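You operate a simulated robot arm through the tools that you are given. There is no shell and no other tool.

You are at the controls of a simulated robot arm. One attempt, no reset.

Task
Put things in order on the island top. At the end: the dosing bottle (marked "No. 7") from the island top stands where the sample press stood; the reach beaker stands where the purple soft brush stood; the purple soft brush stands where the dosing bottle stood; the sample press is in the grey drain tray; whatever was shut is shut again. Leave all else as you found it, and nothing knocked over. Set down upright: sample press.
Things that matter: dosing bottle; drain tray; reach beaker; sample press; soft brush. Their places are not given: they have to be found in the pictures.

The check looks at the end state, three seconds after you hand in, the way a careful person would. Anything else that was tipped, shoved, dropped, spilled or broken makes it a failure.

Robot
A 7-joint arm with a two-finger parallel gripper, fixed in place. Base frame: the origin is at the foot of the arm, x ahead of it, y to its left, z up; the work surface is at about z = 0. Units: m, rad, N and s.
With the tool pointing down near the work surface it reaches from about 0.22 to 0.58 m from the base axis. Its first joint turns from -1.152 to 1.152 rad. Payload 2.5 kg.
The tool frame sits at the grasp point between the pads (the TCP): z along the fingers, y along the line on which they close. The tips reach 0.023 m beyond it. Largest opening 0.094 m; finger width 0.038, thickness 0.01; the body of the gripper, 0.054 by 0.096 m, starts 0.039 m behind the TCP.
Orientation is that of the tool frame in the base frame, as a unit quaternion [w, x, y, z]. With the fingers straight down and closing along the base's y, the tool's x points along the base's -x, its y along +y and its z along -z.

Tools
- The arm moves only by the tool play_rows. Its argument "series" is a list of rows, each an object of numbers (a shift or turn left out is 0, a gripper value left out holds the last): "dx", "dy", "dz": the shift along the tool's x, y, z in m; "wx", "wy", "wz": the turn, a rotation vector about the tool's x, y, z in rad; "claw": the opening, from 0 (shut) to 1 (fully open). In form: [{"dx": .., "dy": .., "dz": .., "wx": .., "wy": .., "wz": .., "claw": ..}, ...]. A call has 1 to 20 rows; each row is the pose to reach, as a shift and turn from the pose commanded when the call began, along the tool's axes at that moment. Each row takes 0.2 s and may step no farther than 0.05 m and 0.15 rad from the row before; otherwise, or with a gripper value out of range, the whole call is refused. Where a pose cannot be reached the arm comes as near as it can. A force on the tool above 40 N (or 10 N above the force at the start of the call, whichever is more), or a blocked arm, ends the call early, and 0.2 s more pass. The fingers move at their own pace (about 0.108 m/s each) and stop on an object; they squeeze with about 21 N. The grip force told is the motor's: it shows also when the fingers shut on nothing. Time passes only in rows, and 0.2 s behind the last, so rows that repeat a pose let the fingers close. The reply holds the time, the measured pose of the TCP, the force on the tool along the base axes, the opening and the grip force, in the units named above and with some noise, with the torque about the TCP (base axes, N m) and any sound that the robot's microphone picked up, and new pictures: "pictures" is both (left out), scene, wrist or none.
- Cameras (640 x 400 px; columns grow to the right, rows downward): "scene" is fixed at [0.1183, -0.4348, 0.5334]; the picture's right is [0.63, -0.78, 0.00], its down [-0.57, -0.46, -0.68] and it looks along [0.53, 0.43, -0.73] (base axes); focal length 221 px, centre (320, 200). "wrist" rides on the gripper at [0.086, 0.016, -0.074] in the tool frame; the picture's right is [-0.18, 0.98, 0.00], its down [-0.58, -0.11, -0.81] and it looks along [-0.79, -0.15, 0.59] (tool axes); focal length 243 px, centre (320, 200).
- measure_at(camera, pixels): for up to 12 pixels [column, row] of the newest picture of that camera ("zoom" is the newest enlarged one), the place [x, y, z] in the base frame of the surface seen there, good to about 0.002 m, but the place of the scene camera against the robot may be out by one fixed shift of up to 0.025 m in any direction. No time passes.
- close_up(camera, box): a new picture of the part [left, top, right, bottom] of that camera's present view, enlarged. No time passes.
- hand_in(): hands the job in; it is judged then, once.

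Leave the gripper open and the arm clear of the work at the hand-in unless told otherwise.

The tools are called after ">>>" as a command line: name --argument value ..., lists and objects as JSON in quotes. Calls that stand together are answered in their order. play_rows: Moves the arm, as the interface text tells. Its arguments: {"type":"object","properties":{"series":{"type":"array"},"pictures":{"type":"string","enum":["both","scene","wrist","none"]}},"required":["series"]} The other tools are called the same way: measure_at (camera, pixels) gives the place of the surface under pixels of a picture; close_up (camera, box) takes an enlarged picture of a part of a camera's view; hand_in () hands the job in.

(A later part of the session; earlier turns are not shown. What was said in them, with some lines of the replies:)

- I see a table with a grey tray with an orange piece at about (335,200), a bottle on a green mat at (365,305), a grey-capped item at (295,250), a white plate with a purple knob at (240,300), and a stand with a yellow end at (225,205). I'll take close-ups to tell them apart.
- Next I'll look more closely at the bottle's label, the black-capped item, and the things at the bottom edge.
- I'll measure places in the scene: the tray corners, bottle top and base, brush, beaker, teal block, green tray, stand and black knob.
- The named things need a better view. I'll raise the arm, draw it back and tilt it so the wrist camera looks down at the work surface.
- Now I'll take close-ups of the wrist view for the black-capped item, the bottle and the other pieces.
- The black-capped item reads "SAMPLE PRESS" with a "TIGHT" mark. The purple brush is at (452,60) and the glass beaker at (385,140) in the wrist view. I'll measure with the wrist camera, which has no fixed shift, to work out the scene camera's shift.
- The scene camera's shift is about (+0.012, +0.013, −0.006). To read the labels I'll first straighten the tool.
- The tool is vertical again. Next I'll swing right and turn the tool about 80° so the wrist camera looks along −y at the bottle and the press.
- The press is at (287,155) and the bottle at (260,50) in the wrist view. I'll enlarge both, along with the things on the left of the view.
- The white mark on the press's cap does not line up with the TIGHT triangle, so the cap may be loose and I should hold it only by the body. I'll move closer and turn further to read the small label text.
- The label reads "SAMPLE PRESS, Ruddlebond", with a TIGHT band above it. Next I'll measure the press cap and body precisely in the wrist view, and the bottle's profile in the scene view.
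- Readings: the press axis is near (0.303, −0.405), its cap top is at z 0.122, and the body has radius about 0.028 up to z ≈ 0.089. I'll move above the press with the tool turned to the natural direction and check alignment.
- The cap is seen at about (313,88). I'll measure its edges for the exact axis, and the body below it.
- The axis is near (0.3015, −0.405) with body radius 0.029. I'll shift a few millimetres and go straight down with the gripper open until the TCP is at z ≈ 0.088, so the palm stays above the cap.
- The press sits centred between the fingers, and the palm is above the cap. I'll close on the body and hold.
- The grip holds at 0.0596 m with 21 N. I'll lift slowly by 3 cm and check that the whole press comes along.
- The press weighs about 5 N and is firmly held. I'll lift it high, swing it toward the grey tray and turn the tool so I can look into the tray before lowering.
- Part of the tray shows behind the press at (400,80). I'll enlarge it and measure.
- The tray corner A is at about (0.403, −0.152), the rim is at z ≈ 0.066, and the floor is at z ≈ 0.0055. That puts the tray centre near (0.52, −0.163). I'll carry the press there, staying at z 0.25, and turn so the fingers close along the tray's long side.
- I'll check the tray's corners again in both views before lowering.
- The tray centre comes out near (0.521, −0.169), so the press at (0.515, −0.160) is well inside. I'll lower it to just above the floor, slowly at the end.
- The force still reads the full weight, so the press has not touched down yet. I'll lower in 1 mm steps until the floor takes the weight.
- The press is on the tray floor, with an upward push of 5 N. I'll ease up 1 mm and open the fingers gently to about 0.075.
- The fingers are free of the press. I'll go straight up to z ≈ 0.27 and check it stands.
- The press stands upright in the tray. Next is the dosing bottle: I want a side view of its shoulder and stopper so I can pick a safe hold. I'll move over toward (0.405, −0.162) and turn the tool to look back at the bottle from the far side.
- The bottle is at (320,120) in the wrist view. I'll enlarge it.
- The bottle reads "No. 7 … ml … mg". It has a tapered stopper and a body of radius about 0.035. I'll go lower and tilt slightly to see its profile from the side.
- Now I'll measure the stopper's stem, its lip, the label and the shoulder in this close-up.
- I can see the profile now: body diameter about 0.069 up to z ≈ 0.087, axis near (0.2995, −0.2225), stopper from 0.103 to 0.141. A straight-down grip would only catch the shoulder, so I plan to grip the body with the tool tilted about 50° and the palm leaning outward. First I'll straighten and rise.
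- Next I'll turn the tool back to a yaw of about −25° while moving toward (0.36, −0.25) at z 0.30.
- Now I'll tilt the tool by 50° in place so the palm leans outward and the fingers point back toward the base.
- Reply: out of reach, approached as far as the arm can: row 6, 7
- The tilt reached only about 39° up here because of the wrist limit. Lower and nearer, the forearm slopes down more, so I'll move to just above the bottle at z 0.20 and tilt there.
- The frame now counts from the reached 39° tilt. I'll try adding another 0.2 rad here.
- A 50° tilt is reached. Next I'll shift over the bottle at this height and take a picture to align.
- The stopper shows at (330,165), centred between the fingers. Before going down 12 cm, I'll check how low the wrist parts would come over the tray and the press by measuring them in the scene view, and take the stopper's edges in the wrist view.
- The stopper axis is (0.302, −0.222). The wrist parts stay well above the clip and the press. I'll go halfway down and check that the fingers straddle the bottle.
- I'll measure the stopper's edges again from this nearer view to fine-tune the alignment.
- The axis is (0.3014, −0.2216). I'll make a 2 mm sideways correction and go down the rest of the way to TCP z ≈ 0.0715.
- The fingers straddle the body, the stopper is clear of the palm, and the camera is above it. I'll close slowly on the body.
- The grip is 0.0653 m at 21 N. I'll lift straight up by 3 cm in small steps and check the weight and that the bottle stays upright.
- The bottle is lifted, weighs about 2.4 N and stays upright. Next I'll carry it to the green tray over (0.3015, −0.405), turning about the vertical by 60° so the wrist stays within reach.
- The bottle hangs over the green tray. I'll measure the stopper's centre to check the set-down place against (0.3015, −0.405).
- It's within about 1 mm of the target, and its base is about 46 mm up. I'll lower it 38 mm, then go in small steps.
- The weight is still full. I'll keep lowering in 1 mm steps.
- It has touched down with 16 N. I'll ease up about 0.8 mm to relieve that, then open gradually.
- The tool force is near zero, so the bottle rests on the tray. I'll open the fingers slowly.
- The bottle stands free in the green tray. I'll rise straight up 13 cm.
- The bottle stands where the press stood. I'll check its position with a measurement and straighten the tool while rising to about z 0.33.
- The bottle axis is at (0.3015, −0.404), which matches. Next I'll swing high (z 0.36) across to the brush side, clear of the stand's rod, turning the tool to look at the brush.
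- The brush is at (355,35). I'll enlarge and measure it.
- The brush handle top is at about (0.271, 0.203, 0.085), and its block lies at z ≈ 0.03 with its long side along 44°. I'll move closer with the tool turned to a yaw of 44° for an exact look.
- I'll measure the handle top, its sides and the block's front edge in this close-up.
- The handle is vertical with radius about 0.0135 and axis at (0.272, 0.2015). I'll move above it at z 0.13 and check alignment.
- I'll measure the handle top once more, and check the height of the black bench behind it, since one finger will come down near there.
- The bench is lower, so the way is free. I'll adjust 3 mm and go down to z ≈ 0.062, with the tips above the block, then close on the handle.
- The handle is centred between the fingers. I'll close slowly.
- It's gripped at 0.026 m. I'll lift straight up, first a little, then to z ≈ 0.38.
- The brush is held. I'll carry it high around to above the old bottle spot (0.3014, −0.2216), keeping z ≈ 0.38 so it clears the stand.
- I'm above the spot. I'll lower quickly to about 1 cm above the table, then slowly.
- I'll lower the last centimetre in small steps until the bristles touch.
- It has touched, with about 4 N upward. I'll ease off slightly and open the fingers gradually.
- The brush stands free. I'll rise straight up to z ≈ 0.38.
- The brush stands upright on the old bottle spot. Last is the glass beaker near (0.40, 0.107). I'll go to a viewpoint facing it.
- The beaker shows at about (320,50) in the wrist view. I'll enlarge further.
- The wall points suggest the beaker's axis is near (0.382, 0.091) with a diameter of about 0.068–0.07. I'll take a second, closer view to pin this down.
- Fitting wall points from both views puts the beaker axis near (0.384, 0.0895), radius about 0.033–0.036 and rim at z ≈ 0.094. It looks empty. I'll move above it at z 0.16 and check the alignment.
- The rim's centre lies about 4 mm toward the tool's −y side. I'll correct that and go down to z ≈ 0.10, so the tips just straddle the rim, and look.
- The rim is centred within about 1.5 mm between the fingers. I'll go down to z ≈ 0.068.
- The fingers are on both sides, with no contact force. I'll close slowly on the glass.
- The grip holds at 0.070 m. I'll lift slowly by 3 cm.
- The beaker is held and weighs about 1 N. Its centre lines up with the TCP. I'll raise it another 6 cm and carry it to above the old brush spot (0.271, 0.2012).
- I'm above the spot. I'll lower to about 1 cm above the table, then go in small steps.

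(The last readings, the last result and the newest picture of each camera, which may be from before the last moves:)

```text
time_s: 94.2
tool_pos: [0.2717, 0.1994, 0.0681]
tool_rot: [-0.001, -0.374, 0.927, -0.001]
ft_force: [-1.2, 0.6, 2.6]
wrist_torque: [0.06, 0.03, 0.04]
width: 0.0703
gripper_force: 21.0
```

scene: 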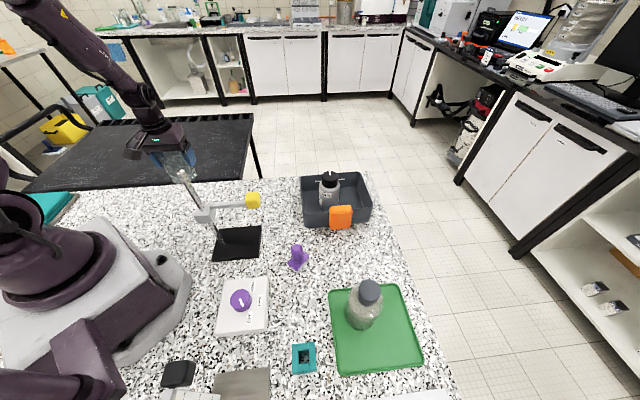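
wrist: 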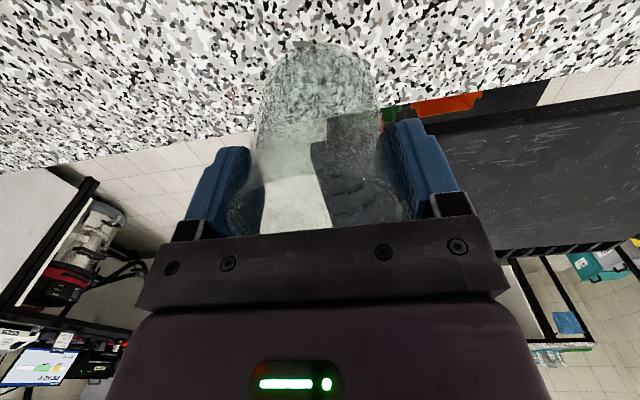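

The beaker has touched down, with +2.6 N. I'll ease off slightly and open the fingers gradually to the full width.

>>> play_rows --series '[{"dz": -0.0005}, {"dz": -0.0005, "claw": 0.76}, {"dz": -0.0005, "claw": 0.8}, {"dz": -0.0005, "claw": 0.87}, {"dz": -0.0005, "claw": 0.94}, {"dz": -0.0005, "claw": 1}, {"dz": -0.0005, "claw": 1}]'

```text
time_s: 95.8
tool_pos: [0.2705, 0.2006, 0.0689]
tool_rot: [-0.001, -0.375, 0.927, -0.001]
ft_force: [-0.8, 0.2, 0.3]
wrist_torque: [-0.01, 0.03, -0.02]
width: 0.0941
gripper_force: 0.0
```

scene: 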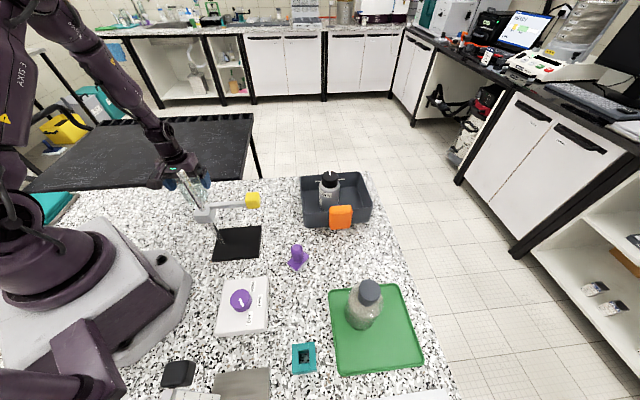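
wrist: 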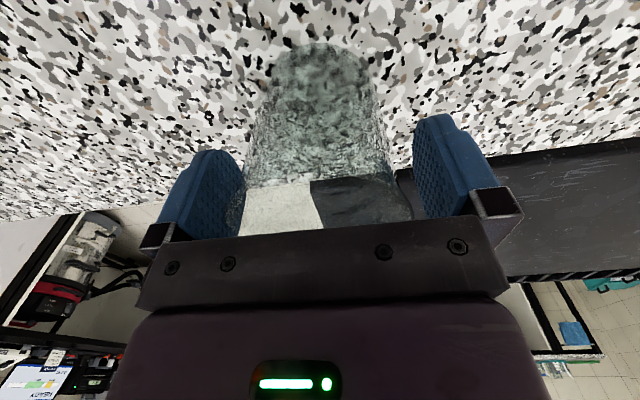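

The fingers are fully open and the glass stands between them. I'll rise straight up.

>>> play_rows --series '[{"dz": -0.008}, {"dz": -0.02}, {"dz": -0.04}, {"dz": -0.07}, {"dz": -0.11}, {"dz": -0.15}, {"dz": -0.19}, {"dz": -0.23}, {"dz": -0.27}, {"dz": -0.3}, {"dz": -0.3}]'

>>> close_up --camera "scene" --box '[160, 140, 300, 240]'

```text
time_s: 98.2
tool_pos: [0.272, 0.2007, 0.3671]
tool_rot: [-0.001, -0.375, 0.927, 0.0]
ft_force: [-0.4, 0.7, 0.6]
wrist_torque: [0.03, 0.03, -0.03]
width: 0.0939
gripper_force: 0.1
```

scene: 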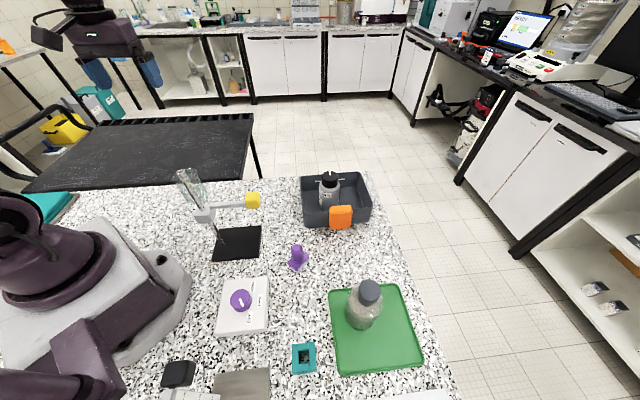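
wrist: 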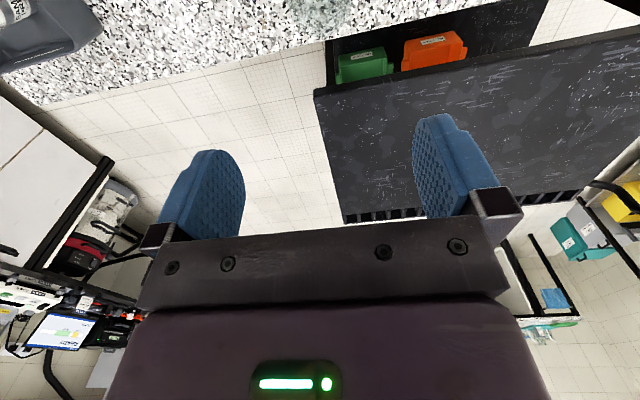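

```text
4.00 times, centred on (230, 190) of scene
```

zoom: 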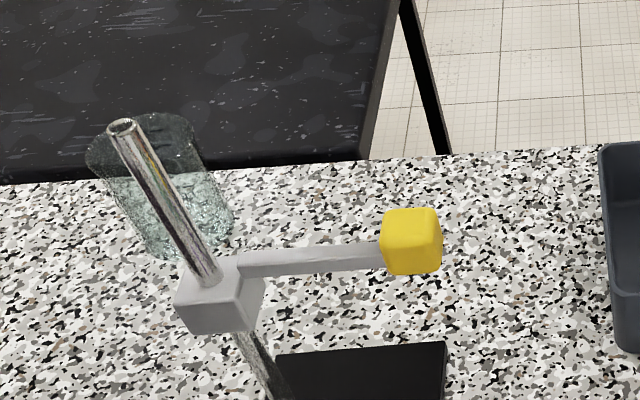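

The beaker stands upright on the old brush spot. I'll move the arm away to the middle at height, with a tilt, for a final overview.

>>> play_rows --series '[{"dx": 0.0055, "dy": -0.0364, "dz": -0.008, "wz": 0.128}, {"dx": 0.011, "dy": -0.0728, "dz": -0.016, "wz": 0.256}, {"dx": 0.0166, "dy": -0.1092, "dz": -0.024, "wz": 0.384}, {"dx": 0.0221, "dy": -0.1456, "dz": -0.032, "wz": 0.512}, {"dx": 0.0276, "dy": -0.182, "dz": -0.04, "wz": 0.64}, {"dx": 0.0331, "dy": -0.2184, "dz": -0.045, "wz": 0.769}, {"dx": 0.0331, "dy": -0.2184, "dz": -0.045, "wz": 0.769}]' --pictures "none"

>>> play_rows --series '[{"dx": 0.03, "wy": 0.14}, {"dx": 0.06, "wy": 0.28}, {"dx": 0.09, "wy": 0.4}, {"dx": 0.1, "wy": 0.45}, {"dx": 0.1, "wy": 0.45}]'

>>> close_up --camera "wrist" --box '[350, 0, 510, 130]'

>>> close_up --camera "wrist" --box '[80, 60, 340, 240]'

```text
time_s: 99.8
tool_pos: [0.401, 0.0228, 0.4145]
tool_rot: [-0.001, 0.003, 1.0, -0.001]
ft_force: [0.2, 0.0, 0.1]
wrist_torque: [0.0, -0.01, 0.0]
width: 0.0941
gripper_force: 0.1
```

```text
time_s: 101.0
tool_pos: [0.3006, 0.021, 0.4152]
tool_rot: [-0.225, 0.001, 0.974, 0.0]
ft_force: [0.3, 0.4, 0.9]
wrist_torque: [0.04, -0.01, -0.01]
width: 0.0941
gripper_force: 0.1
```

scene: 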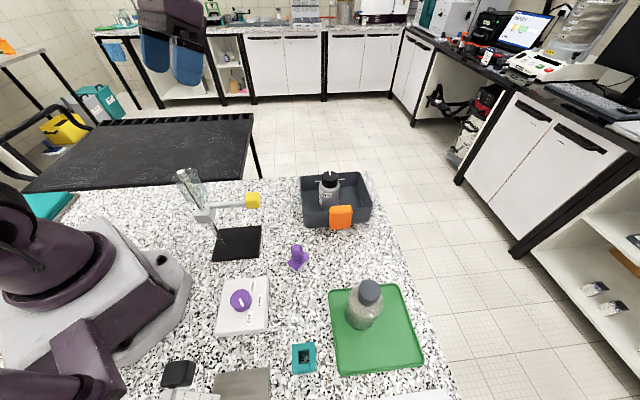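
wrist: 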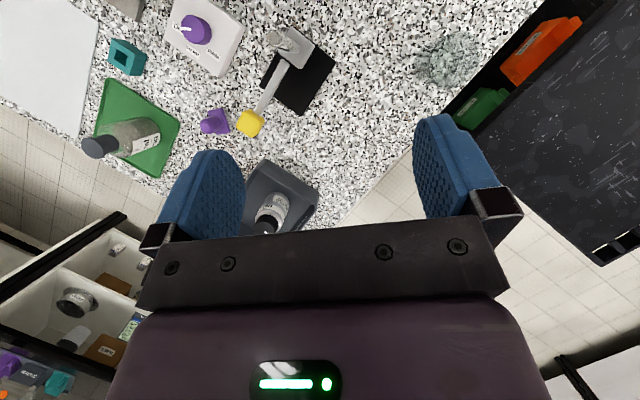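

```text
3.08 times, centred on (430, 65) of wrist
```

zoom: 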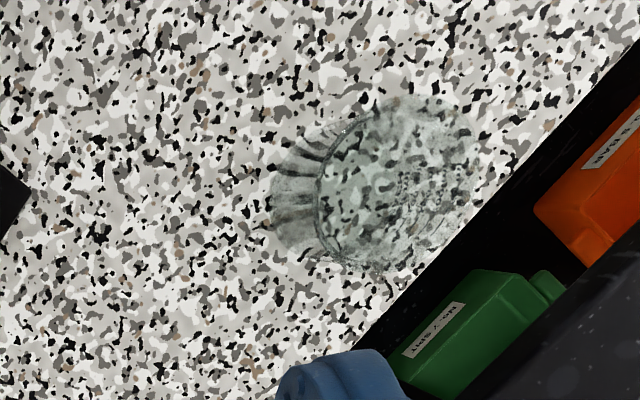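

```text
2.22 times, centred on (210, 150) of wrist
```

zoom: 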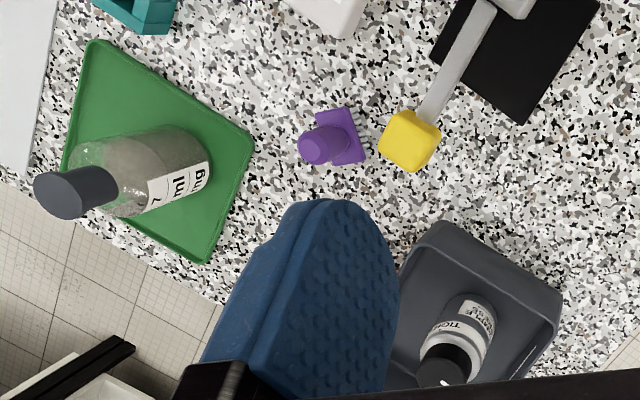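

Everything is in place. The bottle stands on the green tray, the brush on the old bottle spot, the beaker on the old brush spot and the press upright in the grey tray. The stand, knob panel and teal block look unmoved. I'll straighten the tool, leave the gripper open and stay clear above the work.

>>> play_rows --series '[{"wy": -0.15}, {"wy": -0.3}, {"wy": -0.45}, {"wy": -0.45}]' --pictures "scene"

```text
time_s: 102.0
tool_pos: [0.301, 0.0217, 0.415]
tool_rot: [0.0, 0.001, 1.0, -0.001]
ft_force: [0.4, -0.8, -0.5]
wrist_torque: [0.02, -0.01, -0.04]
width: 0.0939
gripper_force: 0.1
```

scene: 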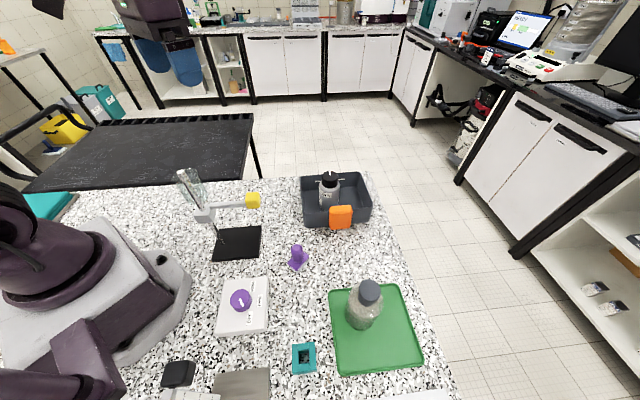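

The final picture shows all four pieces standing in place, the gripper open and the arm clear of the work. I'm handing in.

>>> hand_in

```text
The job is handed in.
```

I moved all four pieces to their new places and handed the job in. They were standing upright in the last picture.

| Piece | Where it stands now | How close, by measurement |
|---|---|---|
| Dosing bottle "No. 7" | On the green tray, where the sample press stood | Within about 1 mm |
| Purple soft brush | Where the dosing bottle stood | Within a few millimetres, by the arm's position at release |
| Reach beaker | Where the brush stood | Within a few millimetres, by the arm's position at release |
| Sample press | Upright in the grey drain tray | About 1 cm off the tray's centre |

- **Shut things:** I opened nothing, so there was nothing to shut again. The bottle's stopper is still in.
- **Press cap:** The press cap's mark was not lined up with "TIGHT" when I found it. I held the press by its body and left the cap as it was.
- **Other items:** In the last picture, the stand, knob panel, teal block and both trays look unmoved.
- **Arm:** The gripper is open and the arm is clear of the work.
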